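You operate a simulated robot arm through the tools that you are given. There is no shell and no other tool.

The job below is to be done with a simulated robot arm. You get a single attempt, and the scene is never put back.

## Task
Vent the valve tester at the screw named on the card.
Fine: slacken it a quarter turn with the tee spanner of the same number, pump till water shows, tighten it; the spanner goes back in its holder each time.

The check looks at the end state, three seconds after you hand in, the way a careful person would. Anything else that was tipped, shoved, dropped, spilled or broken makes it a failure.

## Robot
A 6-joint arm with a fingered hand, fixed in place. Base frame: the origin is at the foot of the arm, x ahead of it, y to its left, z up; the work surface is at about z = 0.85. Readings come in m, degrees, newtons and seconds.
With the tool pointing down near the work surface it reaches from about 0.34 to 0.74 m from the base axis. Its first joint turns from -115.0 to 115.0 degrees. Payload 4 kg.
Tool frame: the origin (TCP) lies between the finger pads and is the grasp point; the fingertips stand 0.026 m ahead of it; z points along the fingers, y is the line along which they close. The gripper opens to 0.132 m. The gripper's body begins 0.073 m behind the TCP. The gripper is a hand of 4 fingers: y runs from the thumb to the fingers, the wrist lies at [0, 0, -0.239] in the tool frame, and closing takes about 1.5 s.
Orientation is told as [roll, pitch, yaw] about the base's x, y, z axes, in that order, counted from this pose: with the fingers straight down and closing along the base's y, the tool's x points along the base's -x, its y along +y and its z along -z.

## Interface
- The arm moves only by the tool servo_tool. Its argument "plan" is a list of rows, each an object (a shift or turn left out is 0, a gripper value left out holds the last) with "slide": the shift along the tool's x, y, z in units of 40 mm (1.0 is 40 mm), a list of three; "turn": the turn, a rotation vector about the tool's x, y, z in units of 8 degrees (1.0 is 8 degrees), a list of three; "jaw": the finger opening in m, from 0 to 0.132. In form: [{"slide": [x, y, z], "turn": [wx, wy, wz], "jaw": jaw}, ...]. A call has 1 to 20 rows; each row shifts and turns the commanded pose from where the row before left it, along the tool's axes as they then stand. A call with a number of a shift or a turn outside -1 to 1 is refused whole. Each row takes 0.2 s and may step no farther than 0.05 m and 8.6 degrees from the row before; otherwise, or with a gripper value out of range, the whole call is refused. Where a pose cannot be reached the arm comes as near as it can. A force on the tool above 40 N (or 10 N above the force at the start of the call, whichever is more), or a blocked arm, ends the call early, and 0.2 s more pass. Each finger travels about 0.153 m/s and halts on what it meets, pressing with about 24 N; the grip force reading is that of the motor and also rises with nothing between the fingers. The clock runs only during rows and for 0.2 s after the last one: add rows that do not move to give the fingers time. It gives the time, the measured TCP pose, the force on the tool (base axes), the opening and the grip force at its end, in the units of the frame above (readings bear some noise), with the torque about the TCP (base axes, N m) and any sound that the robot's microphone picked up, and new pictures: "show" is both (left out), scene, wrist or none.
- Cameras (640 x 400 px; columns grow to the right, rows downward): "scene" is fixed at [0.4036, 0.6481, 1.4619]; the picture's right is [-1.00, -0.02, 0.00], its down [-0.02, 0.91, -0.41] and it looks along [0.01, -0.41, -0.91] (base axes); focal length 214 px, centre (320, 200). "wrist" rides on the gripper at [0.068, 0.002, -0.097] in the tool frame; the picture's right is [-0.03, 1.00, 0.00], its down [-0.82, -0.02, -0.58] and it looks along [-0.58, -0.01, 0.82] (tool axes); focal length 270 px, centre (320, 200). There is no depth. A picture from a camera that has moved, and an enlarged one, comes with that camera's place and axes in the base frame and with its lens. The place of the scene camera against the robot may be out by one fixed shift of up to 0.018 m in any direction.
- slide_trunk(by): slides the trunk up (or, below 0, down) by that many m; the arm rides with it, the base frame stays. It gives what a move gives, with no picture.
- set_grasp(shape): the hand has 4 fingers and takes this shape, open, in about a second: jaw (thumb against the fingers, like two jaws); tri (thumb and two fingers); tip (a fingertip pinch); poke (one finger out to press); point (the index stretched); flat (the hand flat); cup (the hand cupped); fist (a fist). The gripper value then closes the fingers along that shape, each until it touches; the sizes above hold for jaw. It gives what a move gives, with no picture.
- zoom(camera, box): a new picture of the part [left, top, right, bottom] of that camera's present view, enlarged. No time passes.
- close_job(): hands the job in; it is judged then, once.

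Places have to be worked out from the pictures, the camera data and where the tool is seen. Open the gripper and draw the arm clear of the work before you hand the job in, unless the task says otherwise.

The tools are called after "Emit:" as a command line: name --argument value ..., lists and objects as JSON in quotes. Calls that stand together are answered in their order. servo_tool: Moves the arm, as the interface text tells. Its arguments: {"type":"object","properties":{"plan":{"type":"array","items":{"type":"object","properties":{"slide":{"type":"array","items":{"type":"number"}},"turn":{"type":"array","items":{"type":"number"}},"jaw":{"type":"number"}}}},"show":{"type":"string","enum":["both","scene","wrist","none"]}},"required":["plan"]} The other tools are called the same way: slide_trunk (by) slides the trunk up or down; set_grasp (shape) gives the hand a shape; zoom (camera, box) takes an enlarged picture of a part of a camera's view; close_job () hands the job in.

At the start:

```text
t: 0.0
position: [0.4721, 0.206, 1.1444]
tcp_rot: [0.0, 0.1, 0.0]
wrist_force: [-0.5, -0.2, 0.1]
torque: [0.01, -0.04, -0.03]
width: 0.1319
grip_force: 0.0
shape: jaw
trunk travel left (down, up): [-0.925, 0.065]
```

scene: 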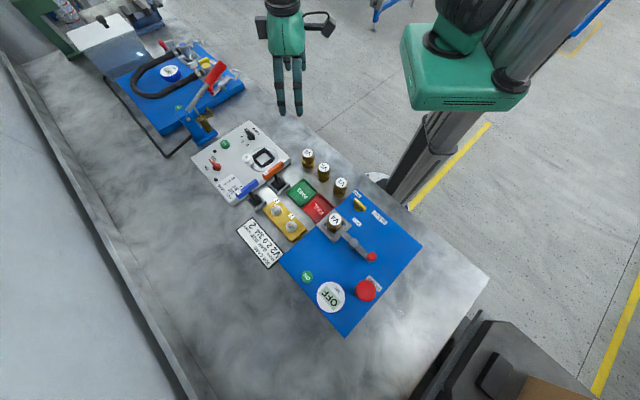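
wrist: 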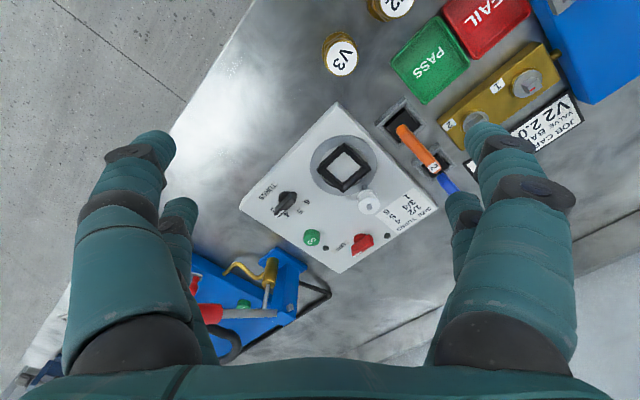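

The scene shows a bench with several stations: a blue tester, a white panel, a brass block with two numbered screws, orange and blue handles, and a card. I'll enlarge these parts to read the card and find the items.

Emit:
zoom --camera "scene" --box '[220, 170, 340, 270]'

Emit:
zoom --camera "scene" --box '[180, 110, 300, 210]'

Emit:
zoom --camera "scene" --box '[70, 0, 270, 160]'

Emit:
zoom --camera "scene" --box '[280, 180, 440, 340]'

Emit:
zoom --camera "wrist" --box '[360, 40, 600, 220]'

Emit:
zoom --camera "wrist" --box '[180, 100, 480, 380]'

```text
4.00 times, centred on (280, 220) of scene
camera zoom: at [0.4036, 0.6481, 1.4619], right [-1.0, -0.02, 0.0], down [-0.02, 0.91, -0.41], along [0.01, -0.41, -0.91], focal length 858 px, centre (480, 120)
```

zoom: 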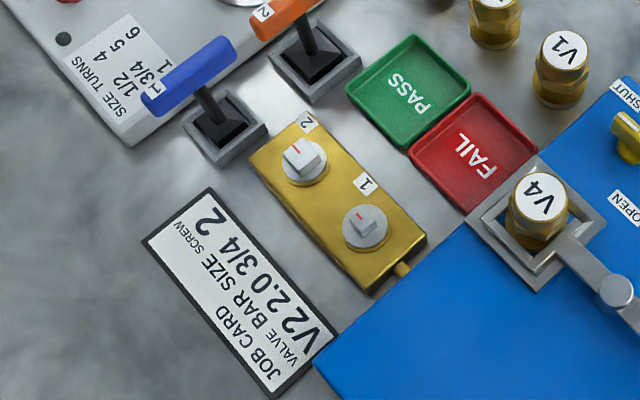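

```text
4.00 times, centred on (240, 160) of scene
camera zoom: at [0.4036, 0.6481, 1.4619], right [-1.0, -0.02, 0.0], down [-0.02, 0.91, -0.41], along [0.01, -0.41, -0.91], focal length 858 px, centre (640, 360)
```

zoom: 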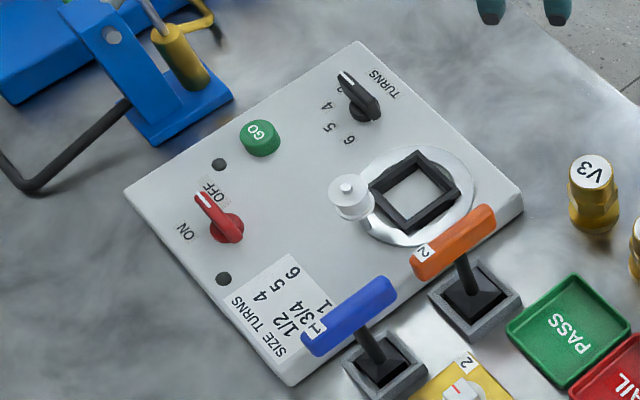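

```text
2.50 times, centred on (170, 80) of scene
camera zoom: at [0.4036, 0.6481, 1.4619], right [-1.0, -0.02, 0.0], down [-0.02, 0.91, -0.41], along [0.01, -0.41, -0.91], focal length 536 px, centre (695, 500)
```

zoom: 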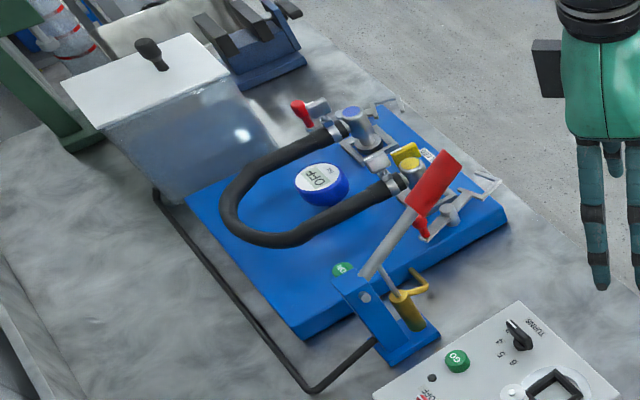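

```text
2.50 times, centred on (360, 260) of scene
camera zoom: at [0.4036, 0.6481, 1.4619], right [-1.0, -0.02, 0.0], down [-0.02, 0.91, -0.41], along [0.01, -0.41, -0.91], focal length 536 px, centre (220, 50)
```

zoom: 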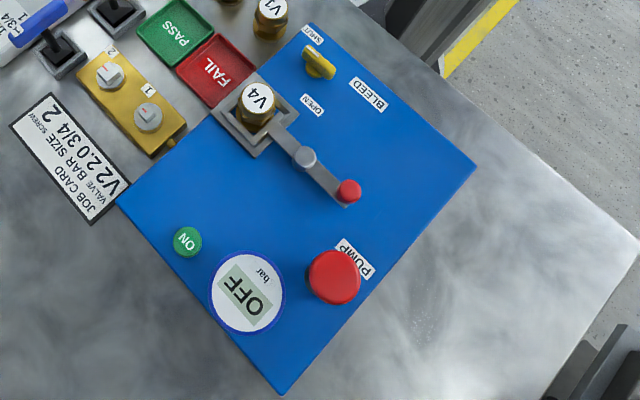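

```text
2.22 times, centred on (480, 130) of wrist
camera zoom: at [0.4041, 0.2071, 1.2406], right [0.03, 1.0, 0.0], down [0.82, -0.02, 0.58], along [0.58, -0.01, -0.82], focal length 601 px, centre (-36, 356)
```

zoom: 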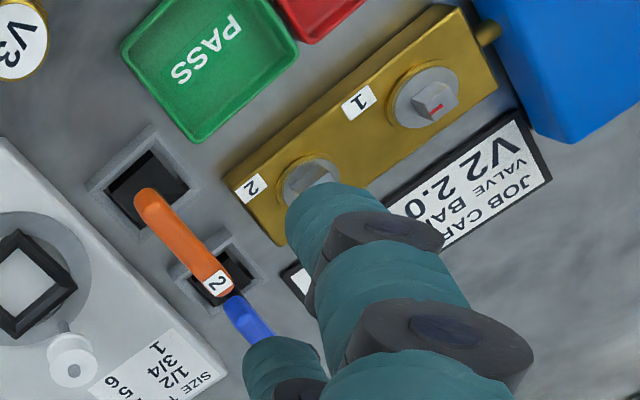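

```text
1.43 times, centred on (330, 240) of wrist
camera zoom: at [0.4041, 0.2071, 1.2406], right [0.03, 1.0, 0.0], down [0.82, -0.02, 0.58], along [0.58, -0.01, -0.82], focal length 386 px, centre (306, 143)
```

zoom: 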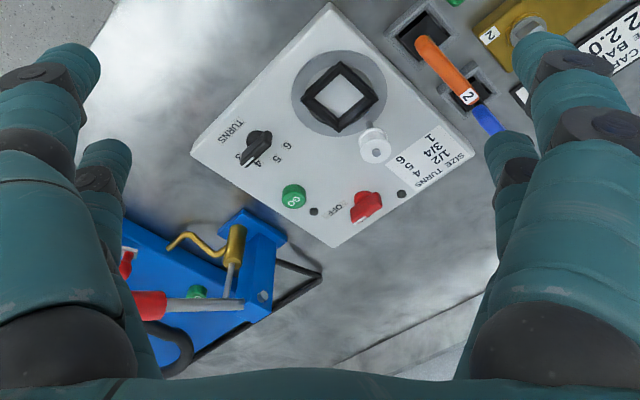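

The card reads "V2, 2.0 bar, 3/4, screw 2", so I need screw 2 on the brass block and the spanner labelled 2, which is the orange one. I'll move the hand high over the block to look closer with the wrist camera.

Emit:
servo_tool --plan '[{"slide": [0.68, 0.85, 0.2]}, {"slide": [0.68, 0.85, 0.2]}, {"slide": [0.68, 0.85, 0.2]}, {"slide": [0.68, 0.85, 0.2]}, {"slide": [0.68, 0.85, 0.2]}, {"slide": [0, 0, 0]}]'

```text
t: 1.4
position: [0.3378, 0.3762, 1.1065]
tcp_rot: [0.0, 0.0, 0.0]
wrist_force: [-0.4, 0.0, 0.7]
torque: [0.01, -0.02, 0.02]
width: 0.1318
grip_force: 0.1
shape: jaw
trunk travel left (down, up): [-0.925, 0.065]
camera wrist: at [0.27, 0.3782, 1.2033], right [0.03, 1.0, 0.0], down [0.82, -0.02, 0.58], along [0.58, -0.01, -0.82], focal length 270 px, centre (320, 200)
```

scene: 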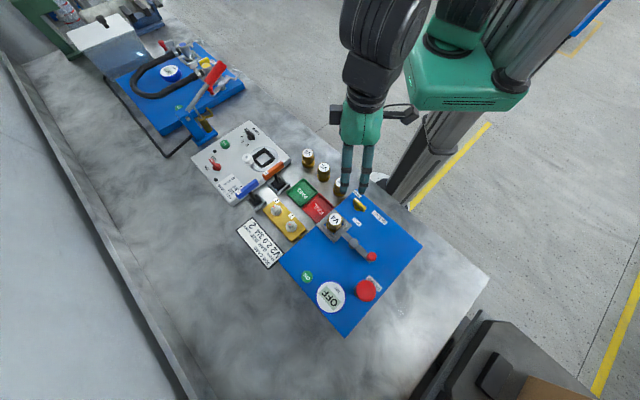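
wrist: 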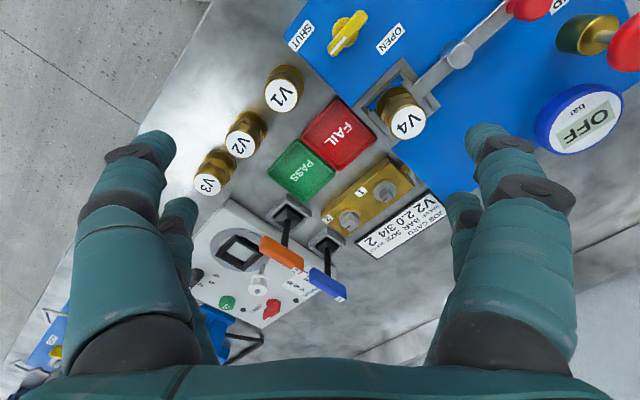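

Emit:
zoom --camera "wrist" --box '[230, 140, 470, 310]'

Emit:
zoom --camera "wrist" --box '[280, 0, 640, 180]'

Emit:
zoom --camera "wrist" --box '[310, 165, 430, 255]'

```text
2.35 times, centred on (350, 225) of wrist
camera zoom: at [0.27, 0.3782, 1.2033], right [0.03, 1.0, 0.0], down [0.82, -0.02, 0.58], along [0.58, -0.01, -0.82], focal length 636 px, centre (249, 141)
```

zoom: 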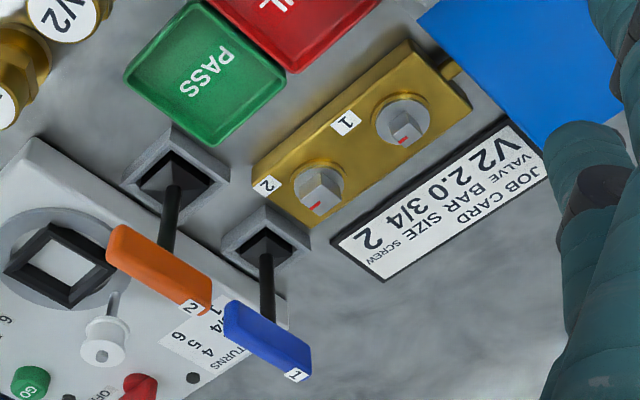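

```text
1.78 times, centred on (460, 90) of wrist
camera zoom: at [0.27, 0.3782, 1.2033], right [0.03, 1.0, 0.0], down [0.82, -0.02, 0.58], along [0.58, -0.01, -0.82], focal length 480 px, centre (71, 396)
```

zoom: 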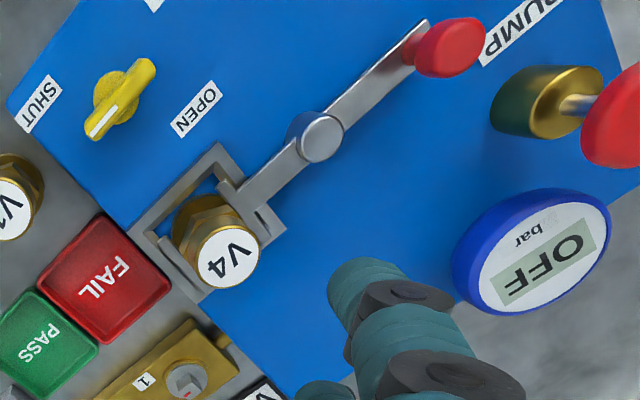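

```text
4.44 times, centred on (370, 210) of wrist
camera zoom: at [0.27, 0.3782, 1.2033], right [0.03, 1.0, 0.0], down [0.82, -0.02, 0.58], along [0.58, -0.01, -0.82], focal length 1201 px, centre (98, 156)
```

zoom: 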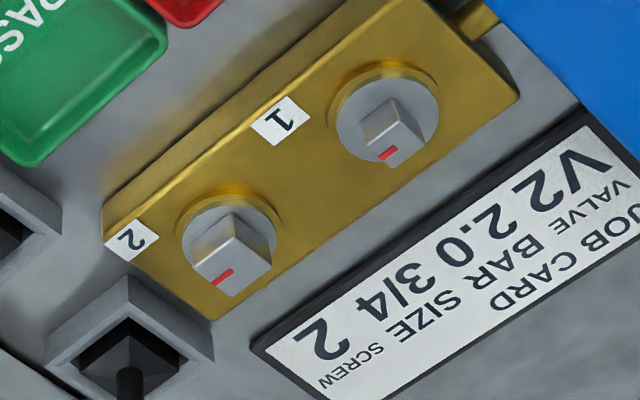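

The bleed is shut, and the blue spanner is number 1 and the orange one number 2. I put the orange spanner's axis at about (0.530, 0.325). I'll go lower over screw 2 for a closer look.

Emit:
servo_tool --plan '[{"slide": [-0.645, 0.275, 0.55]}, {"slide": [-0.645, 0.275, 0.55]}, {"slide": [-0.645, 0.275, 0.55]}, {"slide": [-0.645, 0.275, 0.55]}, {"slide": [0, 0, 0]}]'

Emit:
zoom --camera "wrist" --box '[220, 100, 420, 300]'

Emit:
zoom --camera "scene" --box '[220, 100, 380, 240]'

```text
t: 2.6
position: [0.4405, 0.4206, 1.0176]
tcp_rot: [0.0, -0.1, 0.1]
wrist_force: [-0.1, 0.2, 0.2]
torque: [-0.01, -0.03, 0.0]
width: 0.132
grip_force: 0.1
shape: jaw
trunk travel left (down, up): [-0.925, 0.065]
camera wrist: at [0.3726, 0.4222, 1.1149], right [0.03, 1.0, 0.0], down [0.82, -0.02, 0.58], along [0.58, -0.01, -0.82], focal length 270 px, centre (320, 200)
```

scene: 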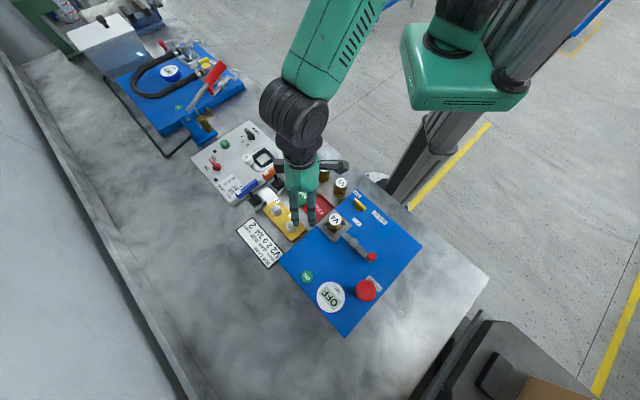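
wrist: 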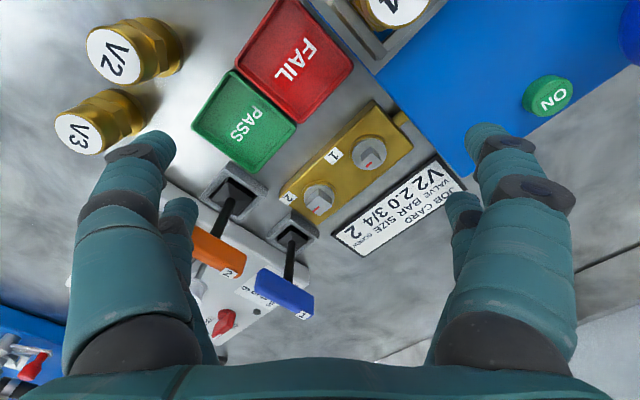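

```text
2.00 times, centred on (320, 200) of wrist
camera zoom: at [0.3726, 0.4222, 1.1149], right [0.03, 1.0, 0.0], down [0.82, -0.02, 0.58], along [0.58, -0.01, -0.82], focal length 541 px, centre (320, 200)
```

zoom: 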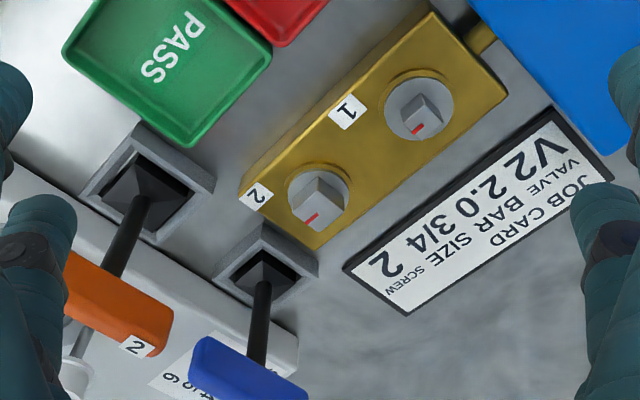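

```text
2.86 times, centred on (300, 170) of scene
camera zoom: at [0.4036, 0.6481, 1.4619], right [-1.0, -0.02, 0.0], down [-0.02, 0.91, -0.41], along [0.01, -0.41, -0.91], focal length 613 px, centre (377, 286)
```

zoom: 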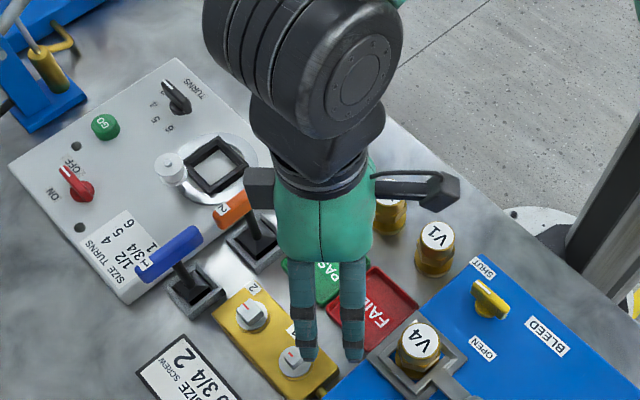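

I can see both screws now. I'll zoom in on screw 2 and on the holders to measure their orientation.

Emit:
zoom --camera "wrist" --box '[280, 160, 360, 230]'

Emit:
zoom --camera "wrist" --box '[185, 150, 325, 310]'

Emit:
zoom --camera "scene" --box '[255, 190, 315, 245]'

```text
5.71 times, centred on (320, 195) of wrist
camera zoom: at [0.3726, 0.4222, 1.1149], right [0.03, 1.0, 0.0], down [0.82, -0.02, 0.58], along [0.58, -0.01, -0.82], focal length 1544 px, centre (320, 229)
```

zoom: 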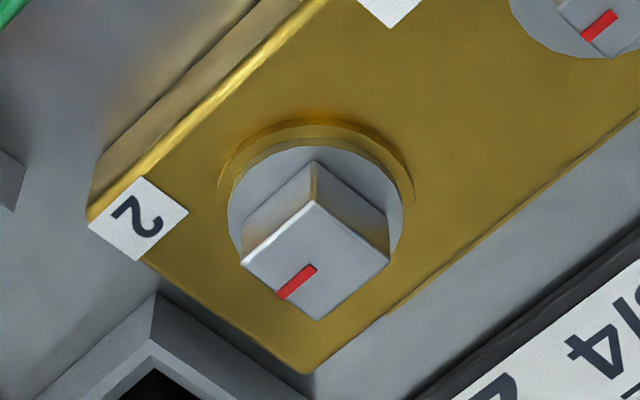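

```text
2.50 times, centred on (255, 230) of wrist
camera zoom: at [0.3726, 0.4222, 1.1149], right [0.03, 1.0, 0.0], down [0.82, -0.02, 0.58], along [0.58, -0.01, -0.82], focal length 676 px, centre (482, 125)
```

zoom: 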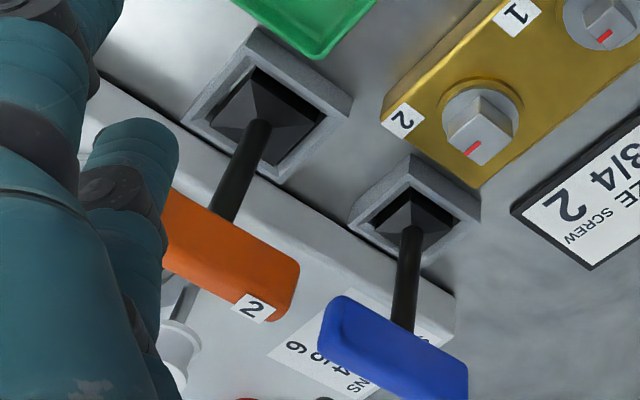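

```text
7.27 times, centred on (285, 218) of scene
camera zoom: at [0.4036, 0.6481, 1.4619], right [-1.0, -0.02, 0.0], down [-0.02, 0.91, -0.41], along [0.01, -0.41, -0.91], focal length 1560 px, centre (574, 73)
```

zoom: 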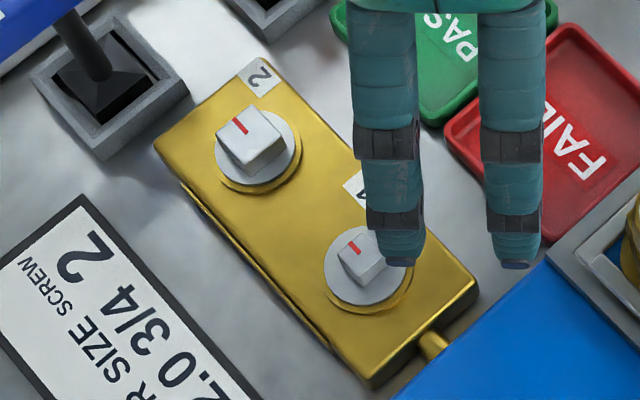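

Screw 2 is a square pin about 19 mm across at about (0.5386, 0.4185), with its edges at 45° and its red mark pointing to -45°. I'll move above the orange spanner and yaw the hand +45° so the fingers close across its bar.

Emit:
servo_tool --plan '[{"slide": [-0.556, -0.6, -0.14]}, {"slide": [-0.556, -0.6, -0.14]}, {"slide": [-0.556, -0.6, -0.14]}, {"slide": [-0.556, -0.6, -0.14]}, {"turn": [0, 0, -0.9375]}, {"turn": [0, 0, -0.9375]}, {"turn": [0, 0, -0.9375]}, {"turn": [0, 0, -0.9375]}, {"turn": [0, 0, -0.9375]}, {"turn": [0, 0, -0.9375]}, {"slide": [0, 0, 0]}]'

Emit:
zoom --camera "wrist" --box '[220, 80, 420, 280]'

Emit:
zoom --camera "scene" --box '[220, 100, 340, 220]'

```text
t: 5.0
position: [0.5273, 0.3227, 1.0378]
tcp_rot: [-0.1, 0.1, 45.1]
wrist_force: [-0.3, -0.3, 0.5]
torque: [-0.02, -0.01, -0.03]
width: 0.1318
grip_force: 0.0
shape: jaw
trunk travel left (down, up): [-0.925, 0.065]
camera wrist: at [0.4791, 0.276, 1.1346], right [-0.69, 0.72, 0.0], down [0.59, 0.56, 0.58], along [0.42, 0.4, -0.82], focal length 270 px, centre (320, 200)
```

scene: 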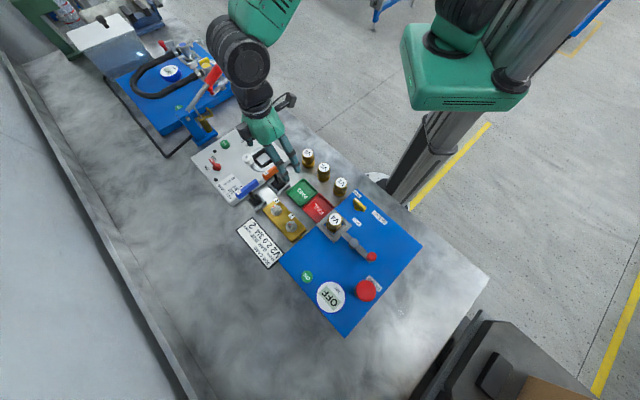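
wrist: 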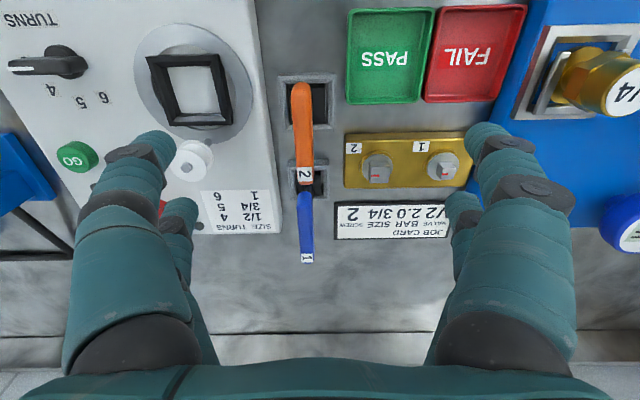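

```text
2.00 times, centred on (320, 180) of wrist
camera zoom: at [0.4791, 0.276, 1.1346], right [-0.69, 0.72, 0.0], down [0.59, 0.56, 0.58], along [0.42, 0.4, -0.82], focal length 541 px, centre (320, 240)
```

zoom: 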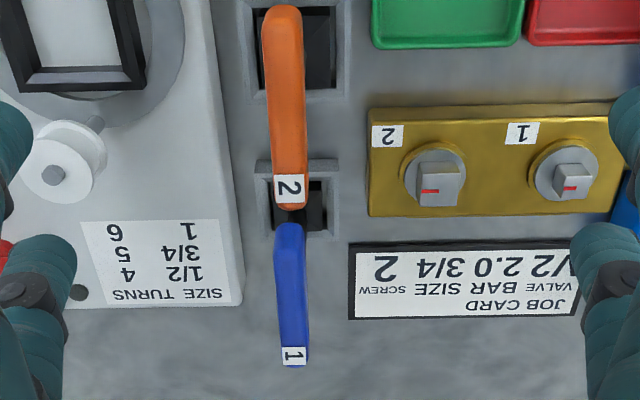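

```text
3.33 times, centred on (280, 160) of scene
camera zoom: at [0.4036, 0.6481, 1.4619], right [-1.0, -0.02, 0.0], down [-0.02, 0.91, -0.41], along [0.01, -0.41, -0.91], focal length 715 px, centre (453, 333)
```

zoom: 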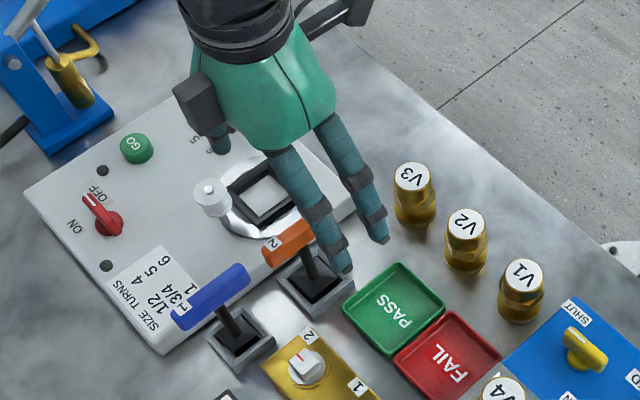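

The bar is nearly parallel to the tool's x axis, about 10 mm to the -y side, and its top is at about z = 0.958. I'll zoom in on the holder and stem to confirm the axis.

Emit:
zoom --camera "wrist" --box '[260, 60, 360, 220]'

Emit:
zoom --camera "wrist" --box '[330, 110, 490, 210]'

Emit:
zoom --camera "scene" --box '[240, 150, 300, 210]'

```text
2.50 times, centred on (310, 140) of wrist
camera zoom: at [0.4791, 0.276, 1.1346], right [-0.69, 0.72, 0.0], down [0.59, 0.56, 0.58], along [0.42, 0.4, -0.82], focal length 676 px, centre (345, 350)
```

zoom: 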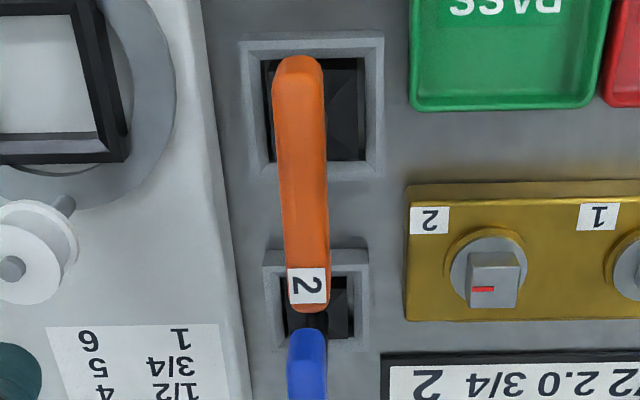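

```text
4.00 times, centred on (410, 160) of wrist
camera zoom: at [0.4791, 0.276, 1.1346], right [-0.69, 0.72, 0.0], down [0.59, 0.56, 0.58], along [0.42, 0.4, -0.82], focal length 1081 px, centre (-40, 360)
```

zoom: 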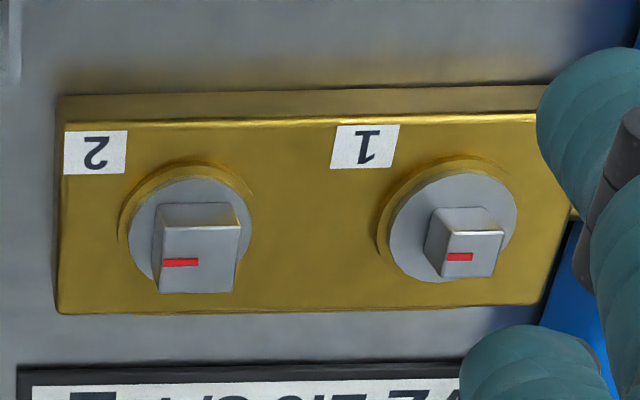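

```text
6.67 times, centred on (270, 180) of scene
camera zoom: at [0.4036, 0.6481, 1.4619], right [-1.0, -0.02, 0.0], down [-0.02, 0.91, -0.41], along [0.01, -0.41, -0.91], focal length 1430 px, centre (653, 333)
```

zoom: 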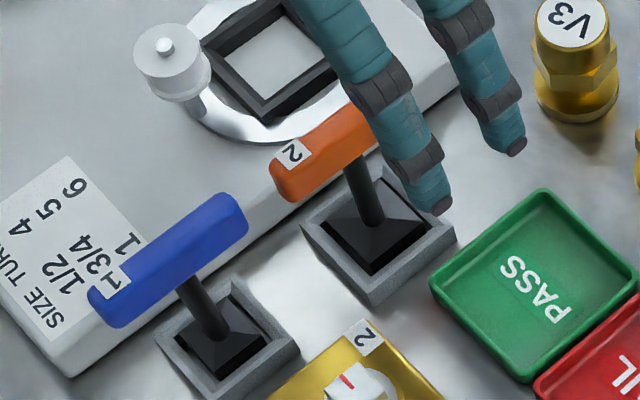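

The holder centre and the bar centre both come out at about tool (-0.004, -0.010). A white knob stands close on the -y side, so I'll narrow the opening to 0.06 while still high, then centre on the bar and check.

Emit:
servo_tool --plan '[{"slide": [-0.1, -0.2625, 0], "turn": [0, 0, 0.12], "jaw": 0.06}, {"jaw": 0.06}, {"jaw": 0.06}, {"jaw": 0.06}]'

Emit:
zoom --camera "wrist" --box '[220, 60, 420, 260]'

Emit:
zoom --camera "scene" --box '[220, 100, 340, 220]'

```text
t: 6.0
position: [0.5387, 0.3177, 1.0367]
tcp_rot: [0.0, 0.1, 44.0]
wrist_force: [0.0, -0.3, 0.6]
torque: [0.01, -0.01, 0.0]
width: 0.0604
grip_force: 0.0
shape: jaw
trunk travel left (down, up): [-0.925, 0.065]
camera wrist: at [0.4884, 0.2727, 1.1349], right [-0.68, 0.74, 0.0], down [0.6, 0.55, 0.58], along [0.43, 0.39, -0.82], focal length 270 px, centre (320, 200)
```

scene: 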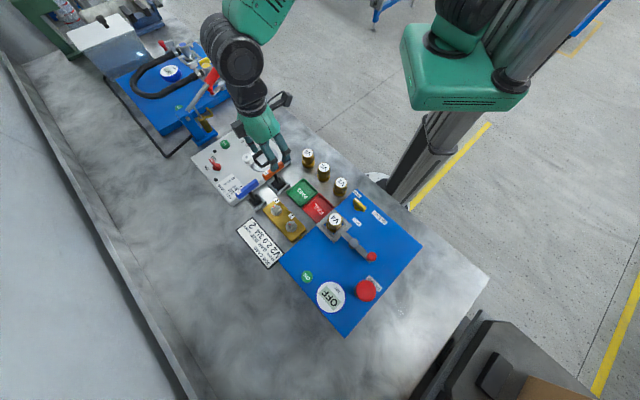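
wrist: 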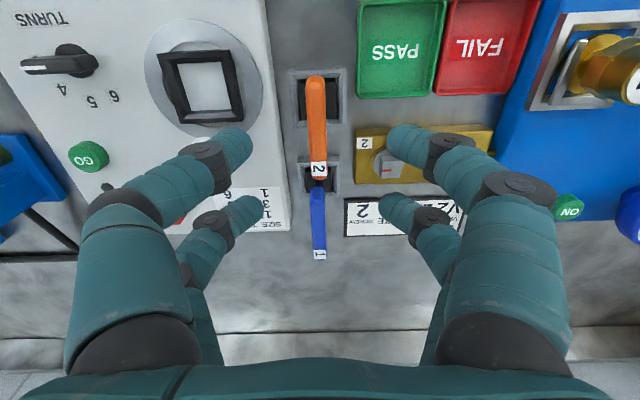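

```text
2.00 times, centred on (320, 160) of wrist
camera zoom: at [0.4884, 0.2727, 1.1349], right [-0.68, 0.74, 0.0], down [0.6, 0.55, 0.58], along [0.43, 0.39, -0.82], focal length 541 px, centre (320, 280)
```

zoom: 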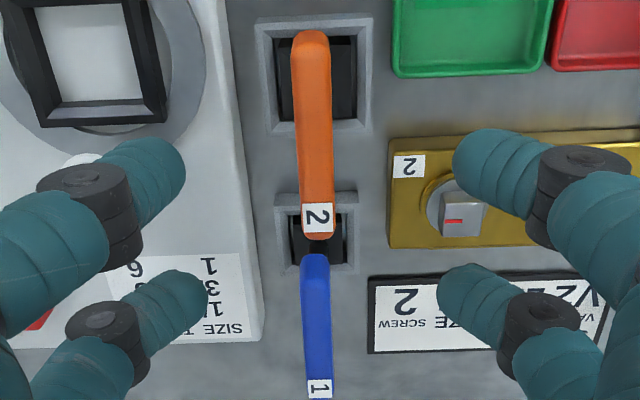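

```text
3.33 times, centred on (280, 160) of scene
camera zoom: at [0.4036, 0.6481, 1.4619], right [-1.0, -0.02, 0.0], down [-0.02, 0.91, -0.41], along [0.01, -0.41, -0.91], focal length 715 px, centre (453, 333)
```

zoom: 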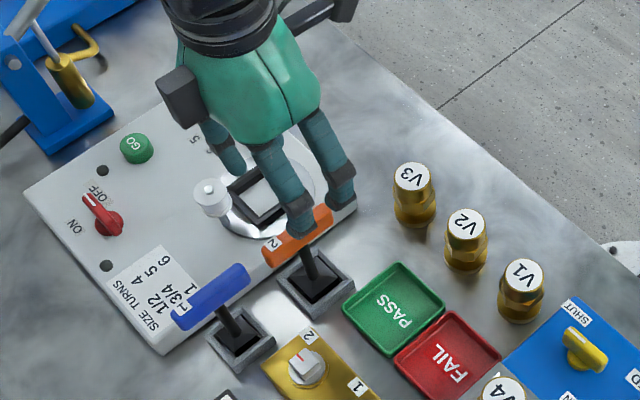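

The bar is centred under the TCP to within about 1 mm and is parallel to it. Comparing two views puts screw 2's top at about (0.5375, 0.4186, 0.891). I'll lower to z ≈ 0.95 with the fingers still open.

Emit:
servo_tool --plan '[{"slide": [0, -0.02, 0.72]}, {"slide": [0, 0, 0.72]}, {"slide": [0, 0, 0.72]}, {"slide": [0, 0, 0]}]'

Emit:
zoom --camera "wrist" --box '[220, 80, 420, 280]'

Emit:
zoom --camera "scene" --box '[220, 110, 320, 210]'

```text
t: 7.0
position: [0.5401, 0.3176, 0.9514]
tcp_rot: [0.1, 0.1, 44.0]
wrist_force: [-0.3, -0.5, -0.8]
torque: [-0.02, 0.03, -0.01]
width: 0.0607
grip_force: 0.0
shape: jaw
trunk travel left (down, up): [-0.925, 0.065]
camera wrist: at [0.489, 0.2713, 1.0478], right [-0.68, 0.74, 0.0], down [0.6, 0.55, 0.58], along [0.43, 0.39, -0.82], focal length 270 px, centre (320, 200)
```

scene: 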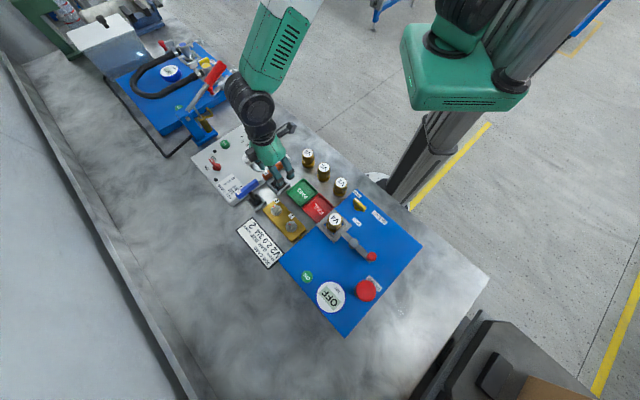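
wrist: 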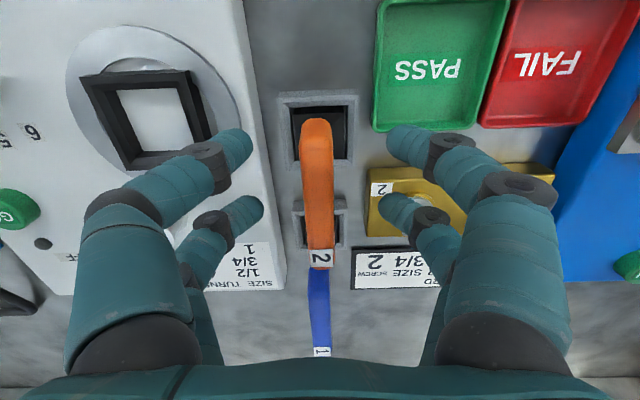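

```text
2.00 times, centred on (320, 180) of wrist
camera zoom: at [0.489, 0.2713, 1.0478], right [-0.68, 0.74, 0.0], down [0.6, 0.55, 0.58], along [0.43, 0.39, -0.82], focal length 541 px, centre (320, 240)
```

zoom: 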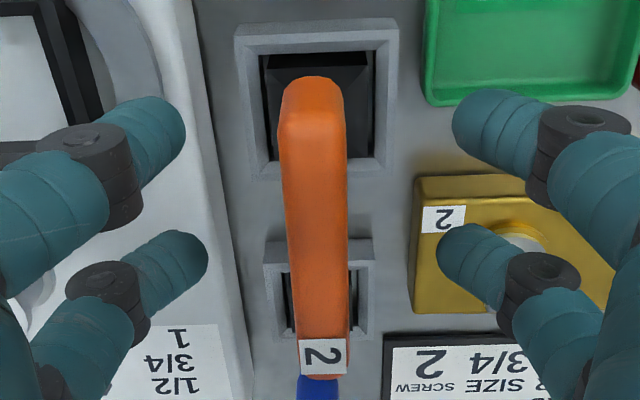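

```text
4.00 times, centred on (270, 160) of scene
camera zoom: at [0.4036, 0.6481, 1.4619], right [-1.0, -0.02, 0.0], down [-0.02, 0.91, -0.41], along [0.01, -0.41, -0.91], focal length 858 px, centre (520, 360)
```

zoom: 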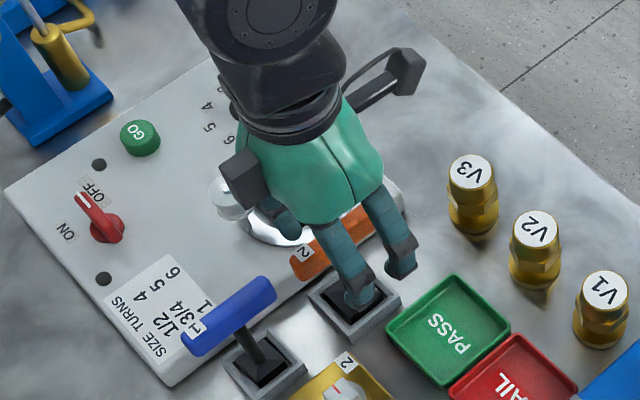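

The bar sits midway between the finger pairs and is centred along x. I'll close on it now.

Emit:
servo_tool --plan '[{"jaw": 0.03}, {"jaw": 0.0}, {"jaw": 0.0}, {"jaw": 0.0}, {"jaw": 0.0}, {"jaw": 0.0}]'

Emit:
zoom --camera "wrist" --box '[220, 80, 420, 280]'

```text
t: 8.4
position: [0.5392, 0.3177, 0.9504]
tcp_rot: [0.1, -0.1, 44.0]
wrist_force: [1.1, -0.2, 0.5]
torque: [-0.01, -0.02, 0.03]
width: 0.0074
grip_force: 24.4
shape: jaw
trunk travel left (down, up): [-0.925, 0.065]
camera wrist: at [0.4893, 0.2715, 1.0477], right [-0.68, 0.74, 0.0], down [0.6, 0.55, 0.58], along [0.43, 0.39, -0.82], focal length 270 px, centre (320, 200)
```

scene: 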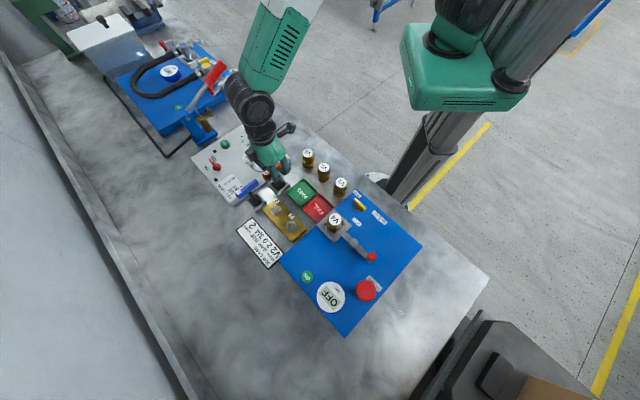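
wrist: 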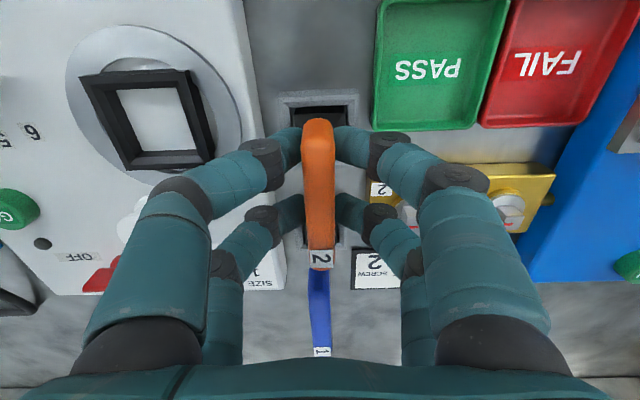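

```text
2.00 times, centred on (320, 180) of wrist
camera zoom: at [0.4893, 0.2715, 1.0477], right [-0.68, 0.74, 0.0], down [0.6, 0.55, 0.58], along [0.43, 0.39, -0.82], focal length 541 px, centre (320, 240)
```

zoom: 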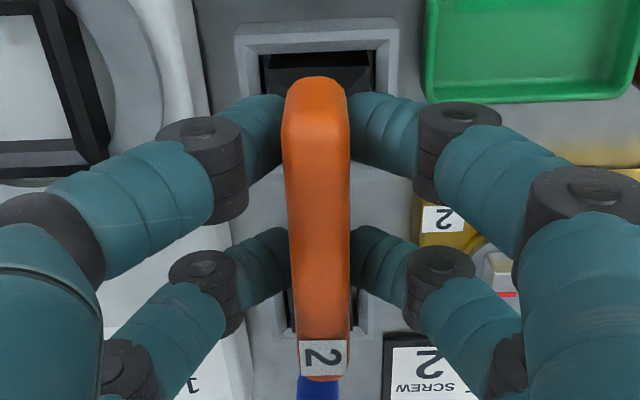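

The grip force is 24 N at a width of 7 mm, and the fingers are against the bar. I'll lift 20 mm to test the hold.

Emit:
servo_tool --plan '[{"slide": [0, 0, -0.25]}, {"slide": [0, 0, -0.25]}, {"slide": [0, 0, 0]}]'

Emit:
zoom --camera "scene" --box '[220, 110, 320, 210]'

Emit:
zoom --camera "wrist" --box '[220, 40, 420, 240]'

```text
t: 9.2
position: [0.5398, 0.3191, 0.9721]
tcp_rot: [0.1, 0.0, 44.1]
wrist_force: [-0.2, 0.2, -3.1]
torque: [-0.03, 0.03, 0.0]
width: 0.0074
grip_force: 24.2
shape: jaw
trunk travel left (down, up): [-0.925, 0.065]
camera wrist: at [0.4898, 0.2722, 1.068], right [-0.68, 0.74, 0.0], down [0.6, 0.55, 0.58], along [0.42, 0.39, -0.82], focal length 270 px, centre (320, 200)
```

scene: 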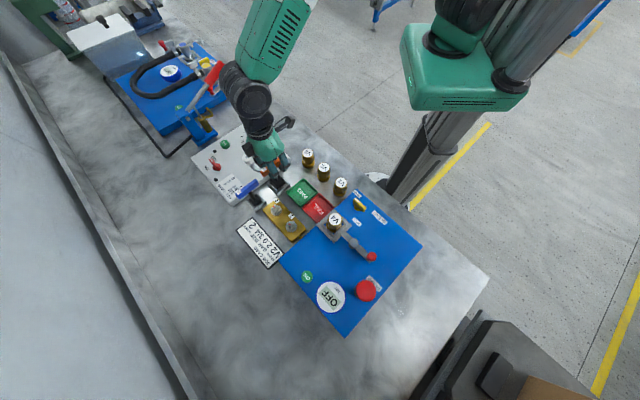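
wrist: 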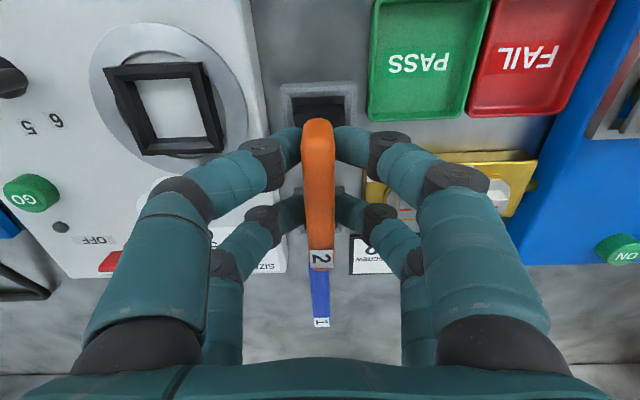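

```text
4.00 times, centred on (270, 160) of scene
camera zoom: at [0.4036, 0.6481, 1.4619], right [-1.0, -0.02, 0.0], down [-0.02, 0.91, -0.41], along [0.01, -0.41, -0.91], focal length 858 px, centre (520, 360)
```

zoom: 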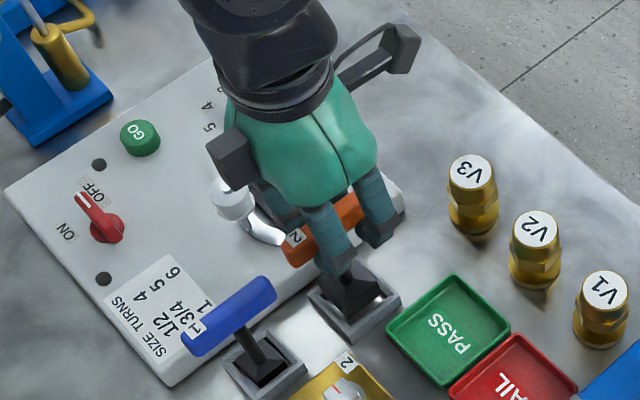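

```text
2.00 times, centred on (320, 140) of wrist
camera zoom: at [0.4898, 0.2722, 1.068], right [-0.68, 0.74, 0.0], down [0.6, 0.55, 0.58], along [0.42, 0.39, -0.82], focal length 541 px, centre (320, 320)
```

zoom: 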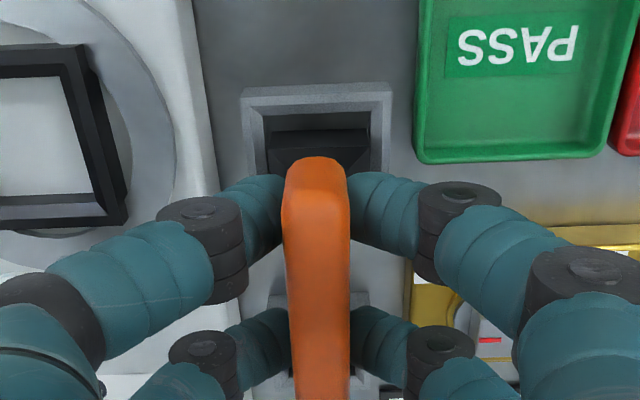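

The spanner came up with the hand and the force shows about 0.3 kg. I'll lift until the socket is well clear and look again.

Emit:
servo_tool --plan '[{"slide": [0, 0, -0.5]}, {"slide": [0, 0, -0.5]}, {"slide": [0, 0, -0.5]}, {"slide": [0, 0, 0]}]'

Emit:
zoom --camera "scene" --box '[220, 110, 320, 210]'

Emit:
zoom --camera "wrist" --box '[220, 60, 420, 260]'

```text
t: 10.2
position: [0.5377, 0.3174, 1.0294]
tcp_rot: [0.1, 0.1, 43.9]
wrist_force: [-0.7, -0.3, -1.6]
torque: [-0.01, 0.02, 0.01]
width: 0.0074
grip_force: 24.0
shape: jaw
trunk travel left (down, up): [-0.925, 0.065]
camera wrist: at [0.4885, 0.2711, 1.1275], right [-0.68, 0.74, 0.0], down [0.6, 0.55, 0.58], along [0.42, 0.39, -0.82], focal length 270 px, centre (320, 200)
```

scene: 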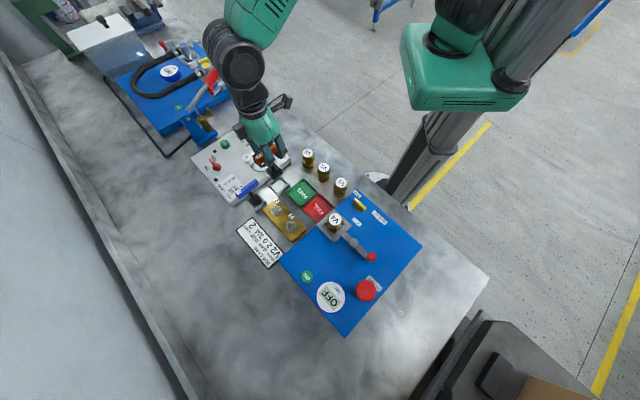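
wrist: 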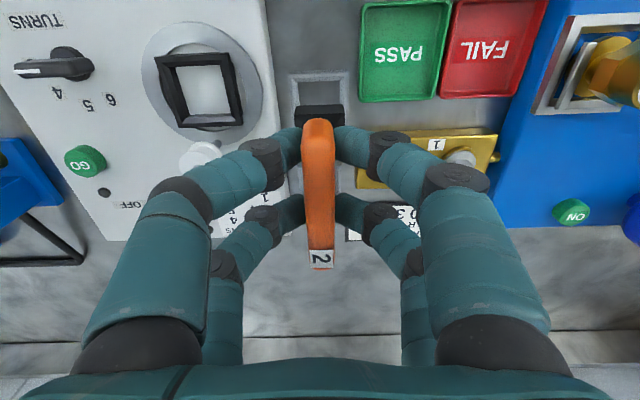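

```text
4.00 times, centred on (270, 160) of scene
camera zoom: at [0.4036, 0.6481, 1.4619], right [-1.0, -0.02, 0.0], down [-0.02, 0.91, -0.41], along [0.01, -0.41, -0.91], focal length 858 px, centre (520, 360)
```

zoom: 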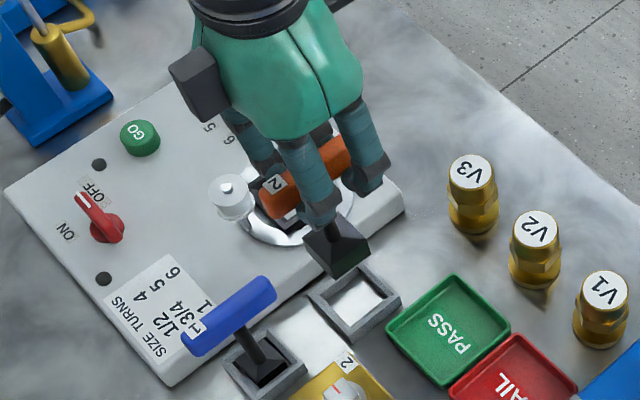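

```text
2.00 times, centred on (320, 160) of wrist
camera zoom: at [0.4885, 0.2711, 1.1275], right [-0.68, 0.74, 0.0], down [0.6, 0.55, 0.58], along [0.42, 0.39, -0.82], focal length 541 px, centre (320, 280)
```

zoom: 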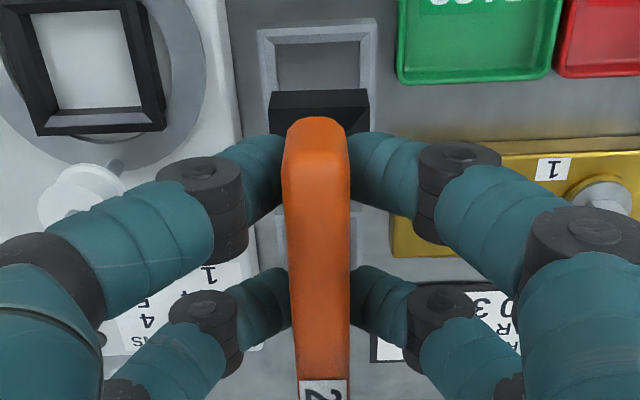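

The spanner is free of its holder, with the socket bottom about 84 mm below the TCP. I'll raise a little more and carry it over screw 2, then check the alignment.

Emit:
servo_tool --plan '[{"slide": [0, 0, -0.6]}, {"slide": [-0.43, 0.46, 0]}, {"slide": [-0.43, 0.46, 0]}, {"slide": [-0.43, 0.46, 0]}, {"slide": [-0.43, 0.46, 0], "turn": [0, 0, -0.1]}, {"slide": [0, 0, 0]}]'

Emit:
zoom --camera "scene" --box '[220, 140, 340, 240]'

Emit:
zoom --camera "wrist" --box '[260, 60, 400, 160]'

```text
t: 11.6
position: [0.5396, 0.4197, 1.0556]
tcp_rot: [-0.1, -0.1, 44.8]
wrist_force: [0.0, -0.2, -2.4]
torque: [-0.01, -0.03, 0.02]
width: 0.007
grip_force: 23.9
shape: jaw
trunk travel left (down, up): [-0.925, 0.065]
camera wrist: at [0.4911, 0.3718, 1.1534], right [-0.69, 0.73, 0.0], down [0.59, 0.56, 0.58], along [0.42, 0.4, -0.82], focal length 270 px, centre (320, 200)
```

scene: 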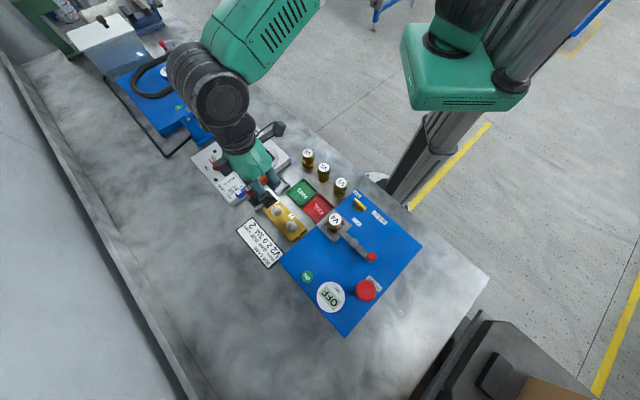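
wrist: 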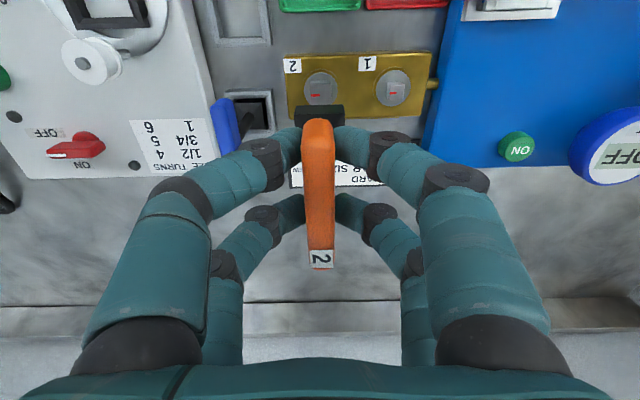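

```text
4.00 times, centred on (280, 190) of scene
camera zoom: at [0.4036, 0.6481, 1.4619], right [-1.0, -0.02, 0.0], down [-0.02, 0.91, -0.41], along [0.01, -0.41, -0.91], focal length 858 px, centre (480, 240)
```

zoom: 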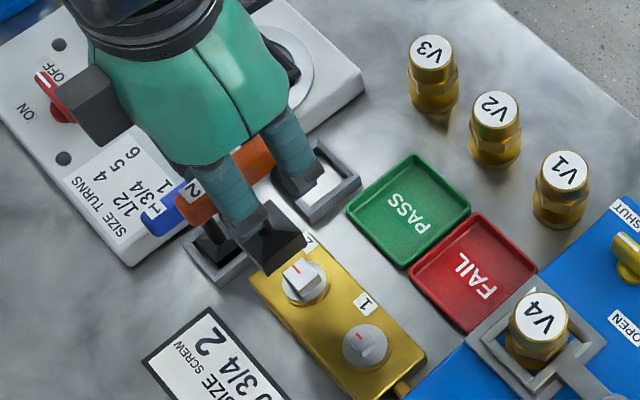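

```text
4.00 times, centred on (330, 110) of wrist
camera zoom: at [0.4911, 0.3718, 1.1534], right [-0.69, 0.73, 0.0], down [0.59, 0.56, 0.58], along [0.42, 0.4, -0.82], focal length 1081 px, centre (280, 560)
```

zoom: 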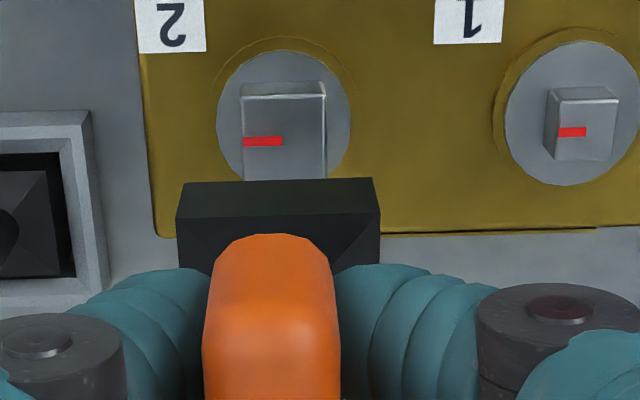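

The socket and the pin are nearly aligned, with the pin about 2 mm toward tool +x and 1.4 mm toward tool +y. I'll apply that correction and lower to just above the pin for a finer check.

Emit:
servo_tool --plan '[{"slide": [0.05, 0.035, 0.45]}, {"slide": [0, 0, 0.45]}, {"slide": [0, 0, 0.45]}, {"slide": [0, 0, 0]}]'

Emit:
zoom --camera "scene" --box '[240, 170, 320, 240]'

Emit:
zoom --camera "wrist" --box '[260, 60, 400, 160]'

```text
t: 12.6
position: [0.5363, 0.418, 1.0022]
tcp_rot: [0.0, 0.0, 44.7]
wrist_force: [0.9, 0.3, -2.5]
torque: [-0.02, 0.01, -0.01]
width: 0.0074
grip_force: 23.9
shape: jaw
trunk travel left (down, up): [-0.925, 0.065]
camera wrist: at [0.487, 0.3713, 1.0988], right [-0.69, 0.73, 0.0], down [0.59, 0.56, 0.58], along [0.42, 0.4, -0.82], focal length 270 px, centre (320, 200)
```

scene: 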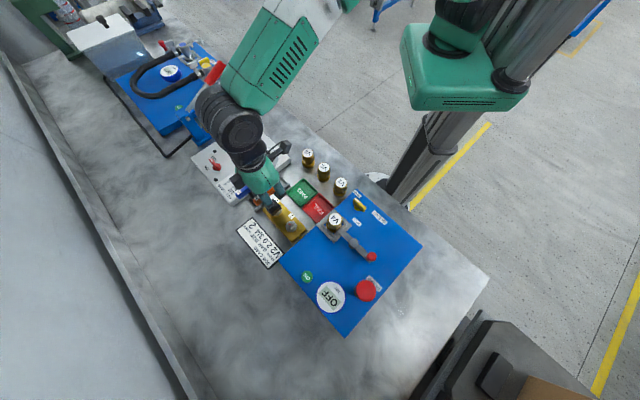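
wrist: 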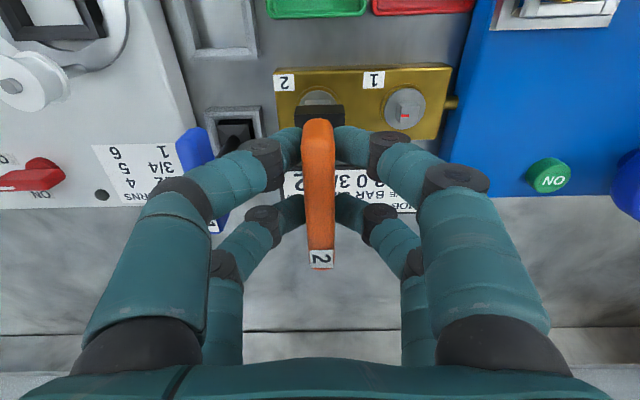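

```text
5.71 times, centred on (280, 205) of scene
camera zoom: at [0.4036, 0.6481, 1.4619], right [-1.0, -0.02, 0.0], down [-0.02, 0.91, -0.41], along [0.01, -0.41, -0.91], focal length 1226 px, centre (549, 171)
```

zoom: 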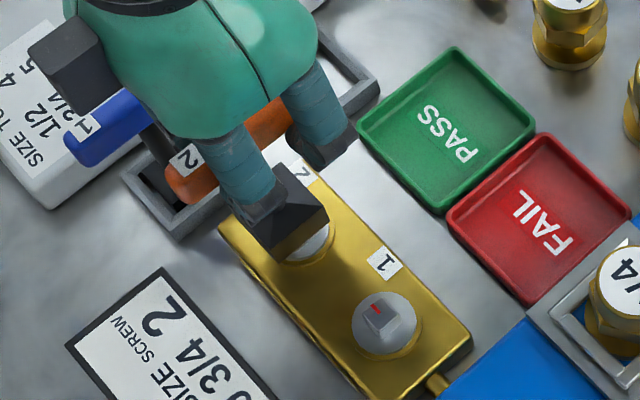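

```text
4.00 times, centred on (330, 110) of wrist
camera zoom: at [0.487, 0.3713, 1.0988], right [-0.69, 0.73, 0.0], down [0.59, 0.56, 0.58], along [0.42, 0.4, -0.82], focal length 1081 px, centre (280, 560)
```

zoom: 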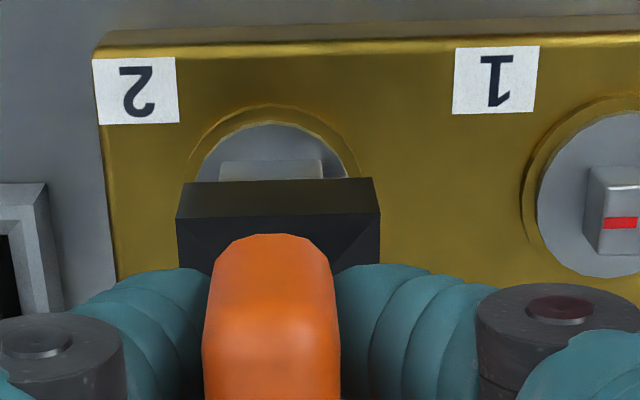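

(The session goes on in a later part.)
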